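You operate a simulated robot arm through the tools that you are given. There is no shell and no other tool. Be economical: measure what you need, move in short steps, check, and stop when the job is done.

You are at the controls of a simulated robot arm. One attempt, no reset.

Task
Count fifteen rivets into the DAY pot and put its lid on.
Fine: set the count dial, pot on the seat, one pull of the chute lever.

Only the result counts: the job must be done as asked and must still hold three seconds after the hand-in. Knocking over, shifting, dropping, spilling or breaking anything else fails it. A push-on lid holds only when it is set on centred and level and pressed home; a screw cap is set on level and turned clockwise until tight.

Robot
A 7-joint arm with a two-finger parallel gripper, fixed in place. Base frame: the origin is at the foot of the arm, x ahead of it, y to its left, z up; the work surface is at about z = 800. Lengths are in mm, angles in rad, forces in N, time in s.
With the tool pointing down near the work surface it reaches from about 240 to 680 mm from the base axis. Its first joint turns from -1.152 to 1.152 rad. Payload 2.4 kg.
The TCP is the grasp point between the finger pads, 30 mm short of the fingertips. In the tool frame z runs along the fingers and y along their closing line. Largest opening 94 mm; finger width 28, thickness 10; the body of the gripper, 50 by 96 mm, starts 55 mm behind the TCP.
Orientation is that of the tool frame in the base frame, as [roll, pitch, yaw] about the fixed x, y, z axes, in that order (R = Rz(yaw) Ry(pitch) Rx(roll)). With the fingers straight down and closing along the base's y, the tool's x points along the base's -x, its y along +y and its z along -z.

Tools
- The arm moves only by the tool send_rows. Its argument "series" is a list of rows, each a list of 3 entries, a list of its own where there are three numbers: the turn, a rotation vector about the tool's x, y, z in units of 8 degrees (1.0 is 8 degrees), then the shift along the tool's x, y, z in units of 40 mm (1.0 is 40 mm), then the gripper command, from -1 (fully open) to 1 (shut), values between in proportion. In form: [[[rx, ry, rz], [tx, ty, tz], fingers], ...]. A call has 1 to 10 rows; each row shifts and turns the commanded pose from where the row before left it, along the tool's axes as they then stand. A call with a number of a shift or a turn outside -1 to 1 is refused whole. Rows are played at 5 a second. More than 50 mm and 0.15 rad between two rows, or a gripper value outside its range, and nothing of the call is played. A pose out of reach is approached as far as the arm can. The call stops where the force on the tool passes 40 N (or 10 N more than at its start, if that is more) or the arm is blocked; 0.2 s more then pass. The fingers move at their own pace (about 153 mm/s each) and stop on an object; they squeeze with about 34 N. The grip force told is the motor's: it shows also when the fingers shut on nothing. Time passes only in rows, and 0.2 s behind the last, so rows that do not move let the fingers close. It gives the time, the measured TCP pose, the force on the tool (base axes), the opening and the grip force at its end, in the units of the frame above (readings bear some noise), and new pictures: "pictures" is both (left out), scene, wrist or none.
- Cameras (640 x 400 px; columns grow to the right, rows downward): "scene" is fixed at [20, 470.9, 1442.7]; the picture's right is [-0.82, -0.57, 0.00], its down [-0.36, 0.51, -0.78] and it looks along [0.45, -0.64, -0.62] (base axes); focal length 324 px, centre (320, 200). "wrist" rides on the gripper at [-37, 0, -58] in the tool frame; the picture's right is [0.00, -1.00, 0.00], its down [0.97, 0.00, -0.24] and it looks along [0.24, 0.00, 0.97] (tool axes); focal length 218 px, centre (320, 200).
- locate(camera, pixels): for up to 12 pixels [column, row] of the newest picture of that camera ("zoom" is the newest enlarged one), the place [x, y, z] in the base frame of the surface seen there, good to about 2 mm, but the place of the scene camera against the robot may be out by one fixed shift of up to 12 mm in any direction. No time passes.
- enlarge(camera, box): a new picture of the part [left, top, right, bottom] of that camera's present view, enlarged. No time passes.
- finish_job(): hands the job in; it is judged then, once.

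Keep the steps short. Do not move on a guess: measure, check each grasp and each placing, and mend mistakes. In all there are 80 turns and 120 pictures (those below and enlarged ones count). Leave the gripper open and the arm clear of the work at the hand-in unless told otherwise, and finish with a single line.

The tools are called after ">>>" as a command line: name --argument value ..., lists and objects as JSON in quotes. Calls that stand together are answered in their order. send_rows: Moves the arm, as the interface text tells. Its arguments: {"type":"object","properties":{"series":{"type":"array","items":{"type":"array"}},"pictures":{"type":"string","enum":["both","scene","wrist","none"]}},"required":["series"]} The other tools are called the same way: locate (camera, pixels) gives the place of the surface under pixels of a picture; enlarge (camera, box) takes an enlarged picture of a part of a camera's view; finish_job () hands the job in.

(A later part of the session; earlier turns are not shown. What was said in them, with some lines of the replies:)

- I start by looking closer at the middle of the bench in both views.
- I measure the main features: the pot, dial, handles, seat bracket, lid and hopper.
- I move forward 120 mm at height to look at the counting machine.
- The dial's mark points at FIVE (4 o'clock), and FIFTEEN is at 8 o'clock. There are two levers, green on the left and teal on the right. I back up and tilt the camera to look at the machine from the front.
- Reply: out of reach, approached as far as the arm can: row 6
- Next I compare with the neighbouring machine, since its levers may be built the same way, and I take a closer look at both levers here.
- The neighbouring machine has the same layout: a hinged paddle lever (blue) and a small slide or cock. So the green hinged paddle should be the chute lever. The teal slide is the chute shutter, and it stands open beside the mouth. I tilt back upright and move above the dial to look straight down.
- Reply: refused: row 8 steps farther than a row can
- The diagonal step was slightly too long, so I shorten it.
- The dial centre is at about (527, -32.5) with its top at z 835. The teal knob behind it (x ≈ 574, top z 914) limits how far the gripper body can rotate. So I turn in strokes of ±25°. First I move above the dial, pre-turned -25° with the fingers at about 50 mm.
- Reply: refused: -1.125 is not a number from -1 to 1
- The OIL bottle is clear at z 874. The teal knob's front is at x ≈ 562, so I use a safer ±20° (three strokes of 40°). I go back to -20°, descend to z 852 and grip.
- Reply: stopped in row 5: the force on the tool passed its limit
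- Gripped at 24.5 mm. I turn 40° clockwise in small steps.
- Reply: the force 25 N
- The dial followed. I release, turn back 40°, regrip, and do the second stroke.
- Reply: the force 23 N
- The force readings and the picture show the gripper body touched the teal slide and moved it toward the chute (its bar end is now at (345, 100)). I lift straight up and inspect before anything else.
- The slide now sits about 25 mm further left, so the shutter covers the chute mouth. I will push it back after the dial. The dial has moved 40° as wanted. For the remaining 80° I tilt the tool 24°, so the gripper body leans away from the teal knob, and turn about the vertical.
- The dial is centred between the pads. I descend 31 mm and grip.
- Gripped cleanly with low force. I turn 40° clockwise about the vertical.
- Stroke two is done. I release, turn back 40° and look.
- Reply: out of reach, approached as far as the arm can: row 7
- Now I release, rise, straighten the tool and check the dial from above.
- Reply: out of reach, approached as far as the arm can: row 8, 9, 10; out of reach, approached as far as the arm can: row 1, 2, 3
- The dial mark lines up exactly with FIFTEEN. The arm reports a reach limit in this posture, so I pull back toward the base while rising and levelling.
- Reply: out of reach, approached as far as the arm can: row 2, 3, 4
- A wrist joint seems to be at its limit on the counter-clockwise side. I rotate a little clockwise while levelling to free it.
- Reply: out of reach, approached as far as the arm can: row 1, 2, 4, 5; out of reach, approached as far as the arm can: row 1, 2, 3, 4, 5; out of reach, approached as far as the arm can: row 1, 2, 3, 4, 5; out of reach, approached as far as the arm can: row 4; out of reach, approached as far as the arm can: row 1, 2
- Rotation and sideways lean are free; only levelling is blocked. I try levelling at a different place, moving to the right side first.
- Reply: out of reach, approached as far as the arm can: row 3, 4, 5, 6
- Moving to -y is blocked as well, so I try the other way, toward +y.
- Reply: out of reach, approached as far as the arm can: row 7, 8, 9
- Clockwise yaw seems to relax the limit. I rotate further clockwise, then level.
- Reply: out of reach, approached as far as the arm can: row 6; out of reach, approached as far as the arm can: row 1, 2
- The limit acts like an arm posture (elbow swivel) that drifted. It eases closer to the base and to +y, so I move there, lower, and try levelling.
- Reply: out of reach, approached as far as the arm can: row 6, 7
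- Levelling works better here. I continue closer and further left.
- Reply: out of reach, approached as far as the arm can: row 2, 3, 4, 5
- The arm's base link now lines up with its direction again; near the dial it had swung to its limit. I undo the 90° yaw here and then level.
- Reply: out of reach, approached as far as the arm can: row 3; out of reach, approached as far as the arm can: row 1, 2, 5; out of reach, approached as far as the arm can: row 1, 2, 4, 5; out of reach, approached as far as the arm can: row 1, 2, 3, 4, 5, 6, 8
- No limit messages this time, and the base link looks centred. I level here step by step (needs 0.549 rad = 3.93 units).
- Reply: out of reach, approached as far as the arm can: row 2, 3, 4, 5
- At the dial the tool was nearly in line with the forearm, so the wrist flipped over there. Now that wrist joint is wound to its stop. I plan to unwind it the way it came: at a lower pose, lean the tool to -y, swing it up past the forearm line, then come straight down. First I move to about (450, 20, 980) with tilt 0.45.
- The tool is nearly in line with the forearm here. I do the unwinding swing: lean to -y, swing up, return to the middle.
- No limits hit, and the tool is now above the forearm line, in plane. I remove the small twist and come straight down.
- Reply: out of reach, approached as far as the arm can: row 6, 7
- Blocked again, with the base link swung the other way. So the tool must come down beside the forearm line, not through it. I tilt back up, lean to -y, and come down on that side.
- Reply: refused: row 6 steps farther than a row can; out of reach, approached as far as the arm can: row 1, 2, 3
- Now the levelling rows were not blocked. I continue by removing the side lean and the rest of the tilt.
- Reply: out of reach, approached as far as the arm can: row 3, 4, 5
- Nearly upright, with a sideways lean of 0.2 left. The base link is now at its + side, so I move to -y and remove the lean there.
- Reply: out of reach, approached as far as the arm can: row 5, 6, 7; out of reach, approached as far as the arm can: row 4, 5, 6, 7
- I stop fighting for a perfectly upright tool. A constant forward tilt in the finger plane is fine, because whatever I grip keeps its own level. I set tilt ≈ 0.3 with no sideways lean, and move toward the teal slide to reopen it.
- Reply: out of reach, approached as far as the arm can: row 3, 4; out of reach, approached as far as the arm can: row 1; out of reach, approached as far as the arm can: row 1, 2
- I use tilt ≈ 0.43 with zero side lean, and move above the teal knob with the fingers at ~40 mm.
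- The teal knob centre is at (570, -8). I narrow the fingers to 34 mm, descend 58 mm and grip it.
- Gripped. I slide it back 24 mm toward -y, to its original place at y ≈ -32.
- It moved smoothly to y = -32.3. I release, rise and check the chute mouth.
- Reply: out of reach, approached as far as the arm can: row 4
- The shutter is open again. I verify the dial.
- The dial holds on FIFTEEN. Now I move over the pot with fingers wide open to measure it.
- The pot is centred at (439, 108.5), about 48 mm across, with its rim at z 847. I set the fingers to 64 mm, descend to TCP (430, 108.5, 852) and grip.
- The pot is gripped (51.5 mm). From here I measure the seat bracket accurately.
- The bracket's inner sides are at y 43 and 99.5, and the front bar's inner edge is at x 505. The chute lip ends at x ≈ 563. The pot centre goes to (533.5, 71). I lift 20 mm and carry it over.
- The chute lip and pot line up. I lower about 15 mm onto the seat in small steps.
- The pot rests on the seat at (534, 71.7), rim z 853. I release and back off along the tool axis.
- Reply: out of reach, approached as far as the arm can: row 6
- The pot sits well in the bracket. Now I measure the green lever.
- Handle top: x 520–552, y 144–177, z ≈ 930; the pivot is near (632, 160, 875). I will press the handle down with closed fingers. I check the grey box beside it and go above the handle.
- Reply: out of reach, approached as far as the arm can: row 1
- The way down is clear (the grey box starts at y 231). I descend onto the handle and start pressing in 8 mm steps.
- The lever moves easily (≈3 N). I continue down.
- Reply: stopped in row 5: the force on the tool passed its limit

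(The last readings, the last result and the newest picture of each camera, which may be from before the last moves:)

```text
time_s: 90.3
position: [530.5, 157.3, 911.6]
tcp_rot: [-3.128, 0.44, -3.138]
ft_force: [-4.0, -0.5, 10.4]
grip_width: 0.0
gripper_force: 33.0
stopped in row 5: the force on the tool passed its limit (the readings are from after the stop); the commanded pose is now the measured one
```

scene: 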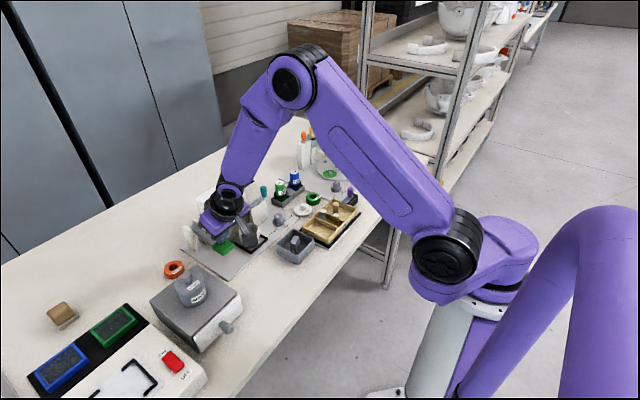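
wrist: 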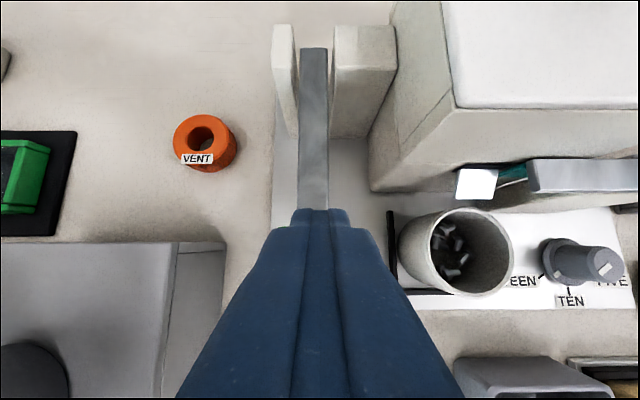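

The lever hit its stop and rivets are falling into the pot. I hold a moment, then rise slowly so the lever can return by itself.

>>> send_rows --series '[[[0, 0, 0], [0, 0, 0], 1], [[0, 0, 0], [0, 0, 0], 1], [[0, 0, 0], [0, 0, 0], 1], [[0, 0, 0], [-0.15, 0, -0.33], 1], [[0, 0, 0], [-0.15, 0, -0.33], 1], [[0, 0, 0], [-0.15, 0, -0.33], 1], [[0, 0, 0], [-0.15, 0, -0.33], 1], [[0, 0, 0], [-0.2, 0, -0.44], 1], [[0, 0, 0], [0, 0, 0], 1]]' --pictures "both"

>>> enlarge --camera "scene" --box '[170, 170, 290, 270]'

>>> enlarge --camera "wrist" --box '[350, 190, 460, 280]'

```text
time_s: 92.3
position: [528.8, 158.5, 986.5]
tcp_rot: [-3.128, 0.437, -3.136]
ft_force: [0.3, -0.7, -0.5]
grip_width: 0.1
gripper_force: 32.8
```

scene: 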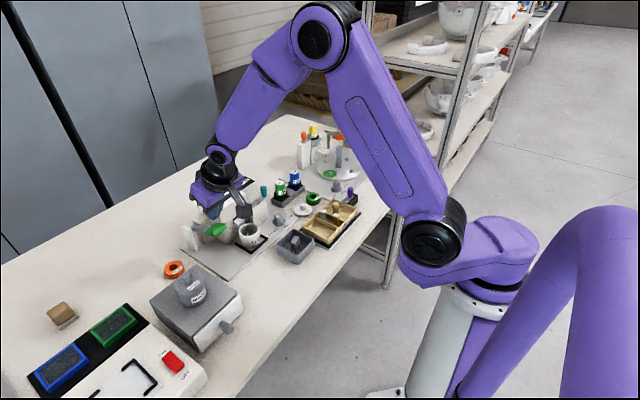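
wrist: 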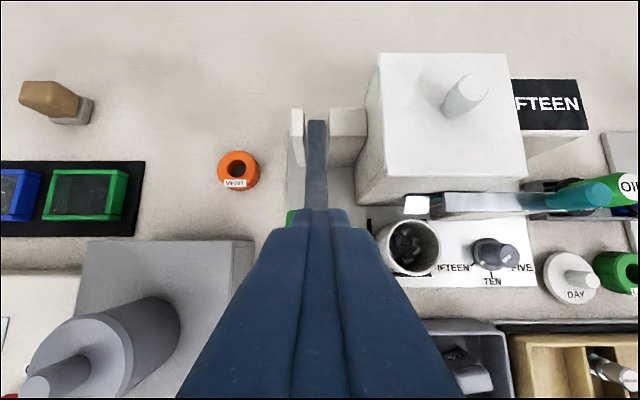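

```text
4.00 times, centred on (230, 220) of scene
```

zoom: 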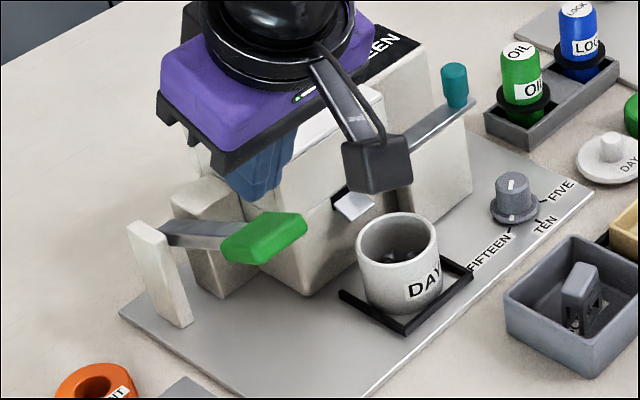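

```text
4.44 times, centred on (405, 235) of wrist
```

zoom: 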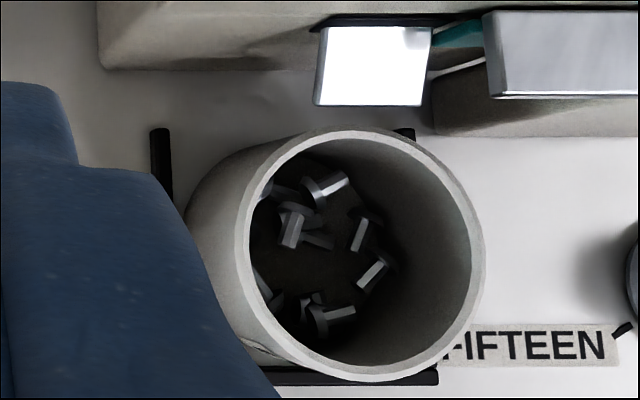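

The display reads FIFTEEN and the lever is back up. Next is the DAY lid at (500, -112). I check the heights of the tools in the tray below the camera bracket and move above the lid.

>>> locate --camera "scene" --pixels '[[336, 213], [322, 210], [336, 203], [303, 205], [350, 188]]'

>>> send_rows --series '[[[-0.1, 0, 0], [0.2, -0.845, 0], 0.15], [[0, 0, 0], [0.2, -0.845, 0], 0.15], [[0, 0, 0], [0.2, -0.845, 0], 0.15], [[0, 0, 0], [0.2, -0.845, 0], 0.15], [[0, 0, 0], [0.2, -0.845, 0], 0.15], [[0, 0, 0], [0.2, -0.845, 0], 0.15], [[0, 0, 0], [0.2, -0.845, 0.45], 0.15], [[0, 0, 0], [0.2, -0.845, 0.45], 0.15], [[0, 0, 0], [0, 0, 0], 0.15]]' --pictures "both"

```text
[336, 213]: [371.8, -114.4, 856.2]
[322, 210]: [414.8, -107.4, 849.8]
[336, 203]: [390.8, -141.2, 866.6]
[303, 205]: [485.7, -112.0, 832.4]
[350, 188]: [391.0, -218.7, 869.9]
```

```text
time_s: 94.3
position: [487.9, -111.0, 928.0]
tcp_rot: [3.141, 0.438, -3.138]
ft_force: [-0.5, 0.1, -0.5]
grip_width: 39.8
gripper_force: 0.0
```

scene: 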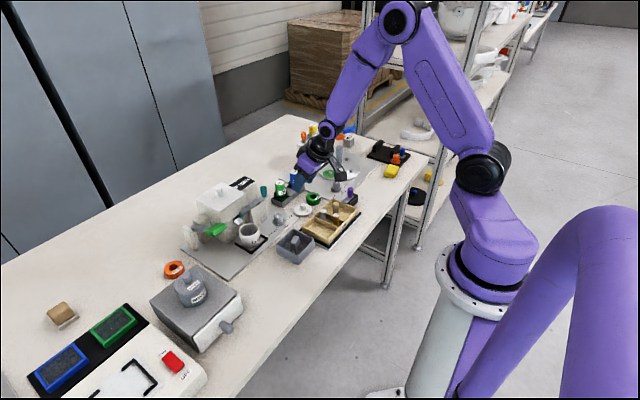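
wrist: 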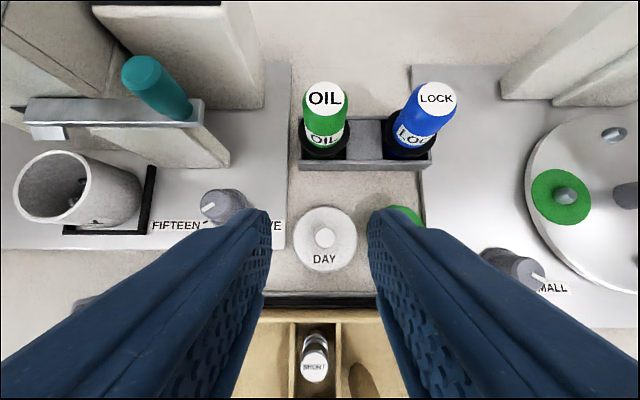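

Tray tools top out at z 867, below the bracket. The LAMP ring is close by, so I use a narrow 26 mm opening, descend to z ≈ 849 and grip the lid knob. I locate the knob first.

>>> locate --camera "wrist" --pixels '[[325, 237], [315, 237], [335, 237], [325, 228], [325, 246], [295, 239], [356, 239], [325, 209], [325, 271], [395, 210]]'

>>> send_rows --series '[[[0, 0, 0], [0, -0.06, 0], 0.447], [[0, 0, 0], [0, 0, 0], 0.447], [[0, 0, 0], [0.279, 0, 0.596], 0.447], [[0, 0, 0], [0.279, 0, 0.596], 0.447], [[0, 0, 0], [0.279, 0, 0.596], 0.447], [[0, 0, 0], [0, 0, 0], 0.447], [[0, 0, 0], [0, 0, 0], 0.9], [[0, 0, 0], [0, 0, 0], 0.9]]' --pictures "wrist"

```text
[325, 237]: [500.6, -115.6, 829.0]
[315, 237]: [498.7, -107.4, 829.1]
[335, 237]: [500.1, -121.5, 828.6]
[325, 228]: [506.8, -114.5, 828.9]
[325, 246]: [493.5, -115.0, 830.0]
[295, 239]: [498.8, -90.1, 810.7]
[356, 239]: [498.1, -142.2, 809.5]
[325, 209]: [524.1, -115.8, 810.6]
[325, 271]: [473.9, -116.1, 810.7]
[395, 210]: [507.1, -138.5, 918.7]
```

```text
time_s: 96.1
position: [486.7, -113.6, 847.9]
tcp_rot: [-3.14, 0.438, -3.138]
ft_force: [-0.8, -0.7, -0.6]
grip_width: 13.3
gripper_force: 34.1
```

wrist: 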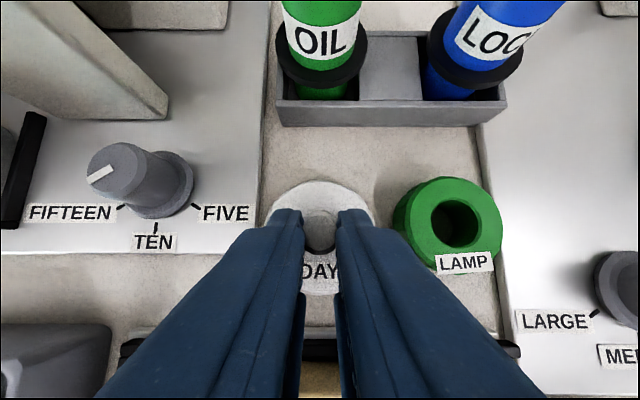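

The lid is gripped (13 mm knob, lid centre at TCP +12.8 mm in x). I lift 80 mm, carry it along y, then move in x over the pot, with target TCP (521.4, 70.7).

>>> send_rows --series '[[[0, 0, 0], [-0.424, 0, -0.905], 0.9], [[0, 0, 0], [-0.424, 0, -0.905], 0.9], [[0, 0, 0], [0, 0.922, 0], 0.9], [[0, 0, 0], [0, 0.922, 0], 0.9], [[0, 0, 0], [0, 0.922, 0], 0.9], [[0, 0, 0], [0, 0.922, 0], 0.9], [[0, 0, 0], [0, 0.92, 0], 0.9], [[0, 0, 0], [-0.785, 0, 0.368], 0.9], [[0, 0, 0], [0, 0, 0], 0.9]]' --pictures "both"

>>> enlarge --camera "scene" --box '[190, 170, 310, 270]'

```text
time_s: 98.1
position: [521.9, 69.9, 929.1]
tcp_rot: [3.141, 0.435, -3.138]
ft_force: [0.5, -0.1, -0.6]
grip_width: 12.8
gripper_force: 34.4
```

scene: 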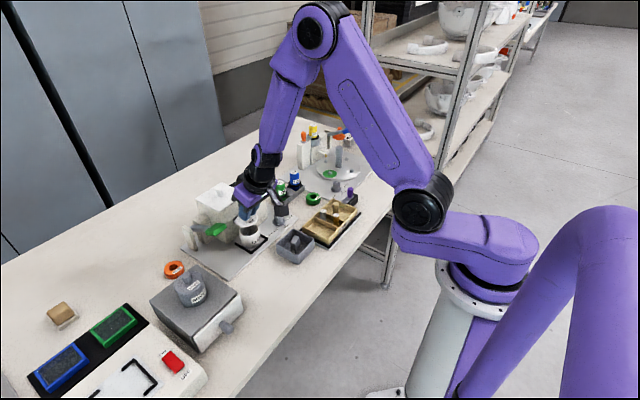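
wrist: 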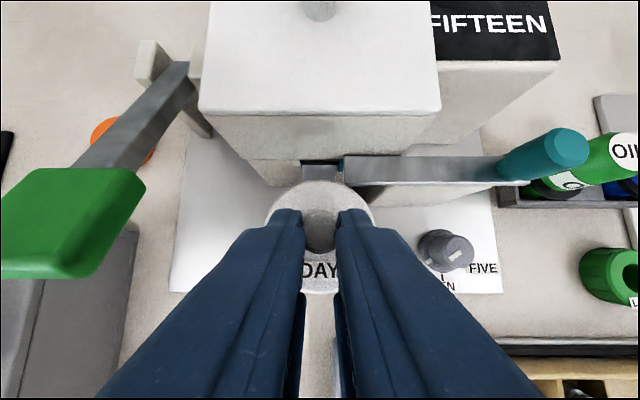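

```text
4.00 times, centred on (250, 220) of scene
5 turns are left
```

zoom: 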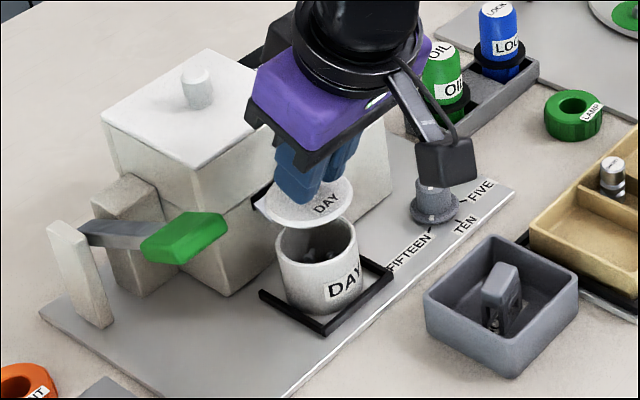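

The lid hangs level over the pot; 5 turns are left. I lower to just above the rim, then press down in 2.5 mm steps until the force builds.

>>> send_rows --series '[[[0, 0, 0], [0.274, 0.02, 0.589], 0.9], [[0, 0, 0], [0.0265, 0, 0.0566], 0.9], [[0, 0, 0], [0.0265, 0, 0.0566], 0.9], [[0, 0, 0], [0.0265, 0, 0.0566], 0.9], [[0, 0, 0], [0.0265, 0, 0.0566], 0.9], [[0, 0, 0], [0.0265, 0, 0.0566], 0.9], [[0, 0, 0], [0.0265, 0, 0.0566], 0.9], [[0, 0, 0], [0, 0, 0], 0.9]]' --pictures "both"

>>> enlarge --camera "scene" --box '[210, 190, 290, 260]'

```text
time_s: 99.9
position: [523.1, 70.3, 888.6]
tcp_rot: [-3.14, 0.446, -3.138]
ft_force: [2.8, -1.2, 26.4]
grip_width: 12.8
gripper_force: 34.1
```

scene: 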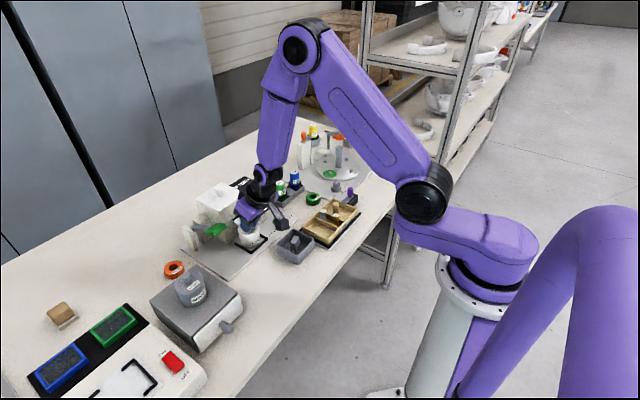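
wrist: 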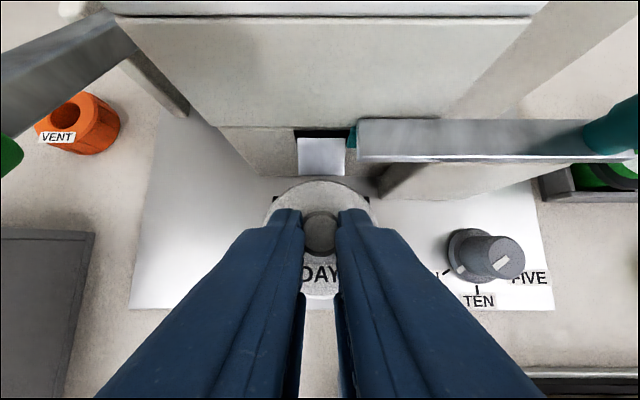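

```text
5.71 times, centred on (250, 225) of scene
4 turns are left
```

zoom: 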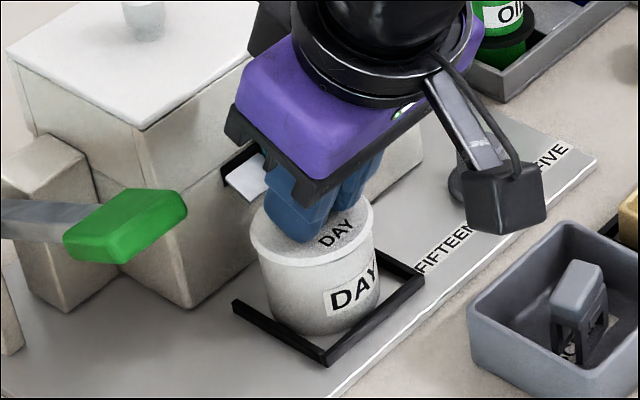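

The lid is on, level, with 26 N. I press slightly further until the force limit, then release and back off along the tool axis for a check.

>>> send_rows --series '[[[0, 0, 0], [0.02, 0, 0.045], 0.9], [[0, 0, 0], [0.02, 0, 0.045], 0.9], [[0, 0, 0], [0.02, 0, 0.045], 0.9], [[0, 0, 0], [0, 0, 0], 0.9]]' --pictures "none"

>>> send_rows --series '[[[0, 0, 0], [0, 0, 0], 0.447], [[0, 0, 0], [0, 0, 0], 0.447], [[0, 0, 0], [0, 0, -0.5], 0.447], [[0, 0, 0], [0, 0, -0.9], 0.447], [[0, 0, 0], [0.3, 0, -0.8], 0.0], [[0, 0, 0], [0.6, 0, -0.3], -0.6], [[0, 0, 0], [0, 0, 0], -1]]' --pictures "both"

>>> enlarge --camera "scene" --box '[210, 200, 290, 260]'

>>> enlarge --camera "wrist" --box '[240, 80, 400, 230]'

```text
time_s: 100.3
position: [523.4, 70.7, 888.3]
tcp_rot: [3.141, 0.451, -3.134]
ft_force: [-1.5, -1.7, 9.4]
grip_width: 12.7
gripper_force: 33.9
stopped in row 2: the force on the tool passed its limit (the readings are from after the stop); the commanded pose is now the measured one
```

```text
time_s: 101.9
position: [446.4, 69.9, 963.4]
tcp_rot: [3.14, 0.446, -3.137]
ft_force: [1.0, -0.1, 0.1]
grip_width: 94.0
gripper_force: 0.1
```

scene: 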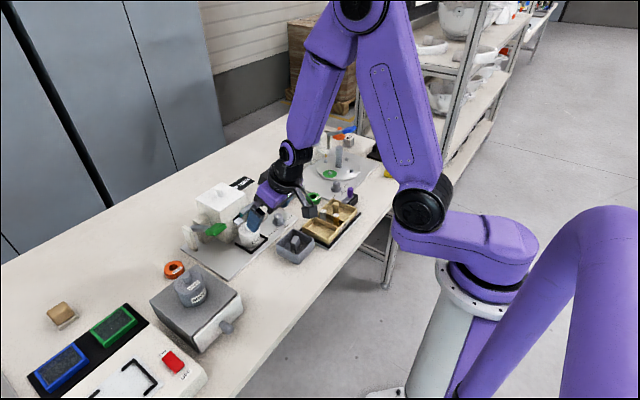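
wrist: 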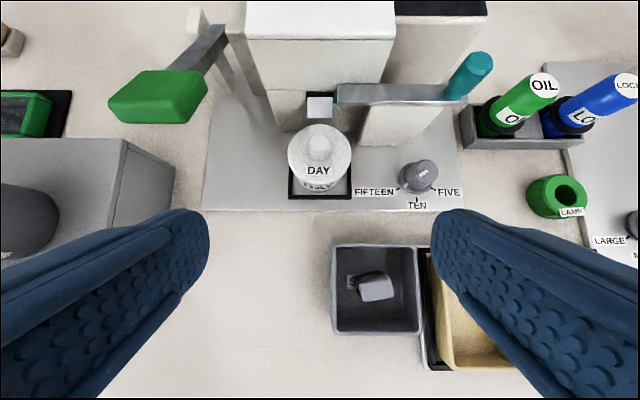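

```text
6.67 times, centred on (250, 230) of scene
```

zoom: 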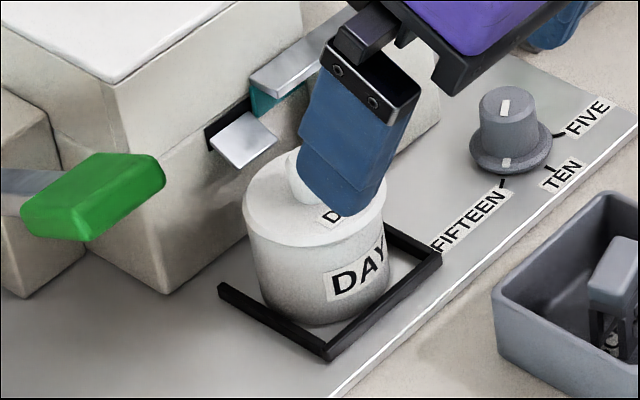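

```text
2.67 times, centred on (320, 155) of wrist
3 turns are left
```

zoom: 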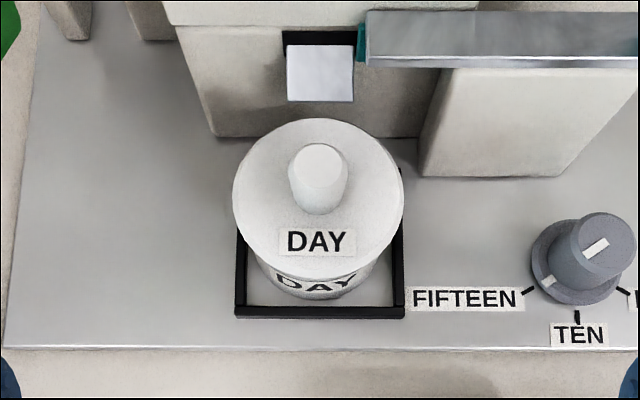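

The lid looks flush and level. I check its top for level and lift the arm clear.

>>> locate --camera "wrist" --pixels '[[292, 150], [348, 150], [319, 128], [300, 175], [338, 175], [319, 141]]'

>>> send_rows --series '[[[0, 0, 0], [0.5, 0, -0.5], -1], [[0, 0, 0], [0.3, 0, -0.6], -1], [[0, 0, 0], [0, 0, 0], -1]]' --pictures "scene"

>>> enlarge --camera "scene" --box '[210, 200, 290, 260]'

```text
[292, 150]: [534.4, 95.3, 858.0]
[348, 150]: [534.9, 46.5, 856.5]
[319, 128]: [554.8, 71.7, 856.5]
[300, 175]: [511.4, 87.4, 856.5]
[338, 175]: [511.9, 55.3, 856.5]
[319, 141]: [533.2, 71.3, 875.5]
```

```text
time_s: 102.7
position: [403.2, 70.2, 986.1]
tcp_rot: [3.141, 0.446, -3.137]
ft_force: [0.1, 0.2, -0.5]
grip_width: 94.1
gripper_force: 0.1
out of reach, approached as far as the arm can: row 2
```

scene: 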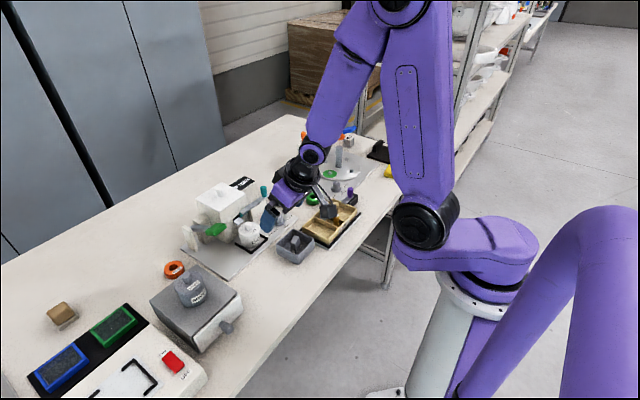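

```text
6.67 times, centred on (250, 230) of scene
2 turns are left
```

zoom: 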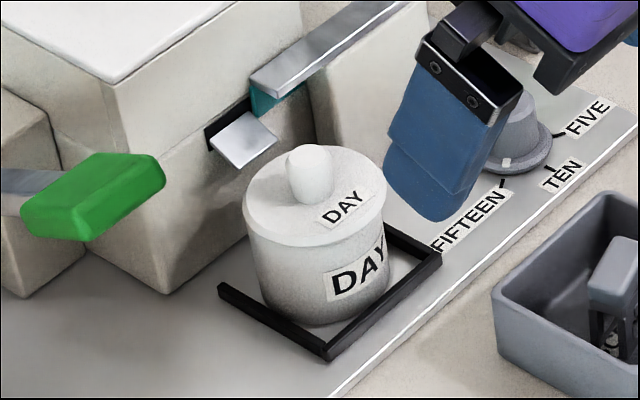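

The lid top is level at z 856.5 all round, centred and flush on the pot. The dial is on FIFTEEN, the shutter and lever are in their original places, and the arm is clear with the gripper open. I hand in.

>>> finish_job

```text
The job is handed in.
```

The DAY pot got one lever pull with the dial on FIFTEEN (the display read FIFTEEN; I did not count the rivets) and its lid is pressed on level; on the way I knocked the teal chute slide and put it back to within about 2 mm.
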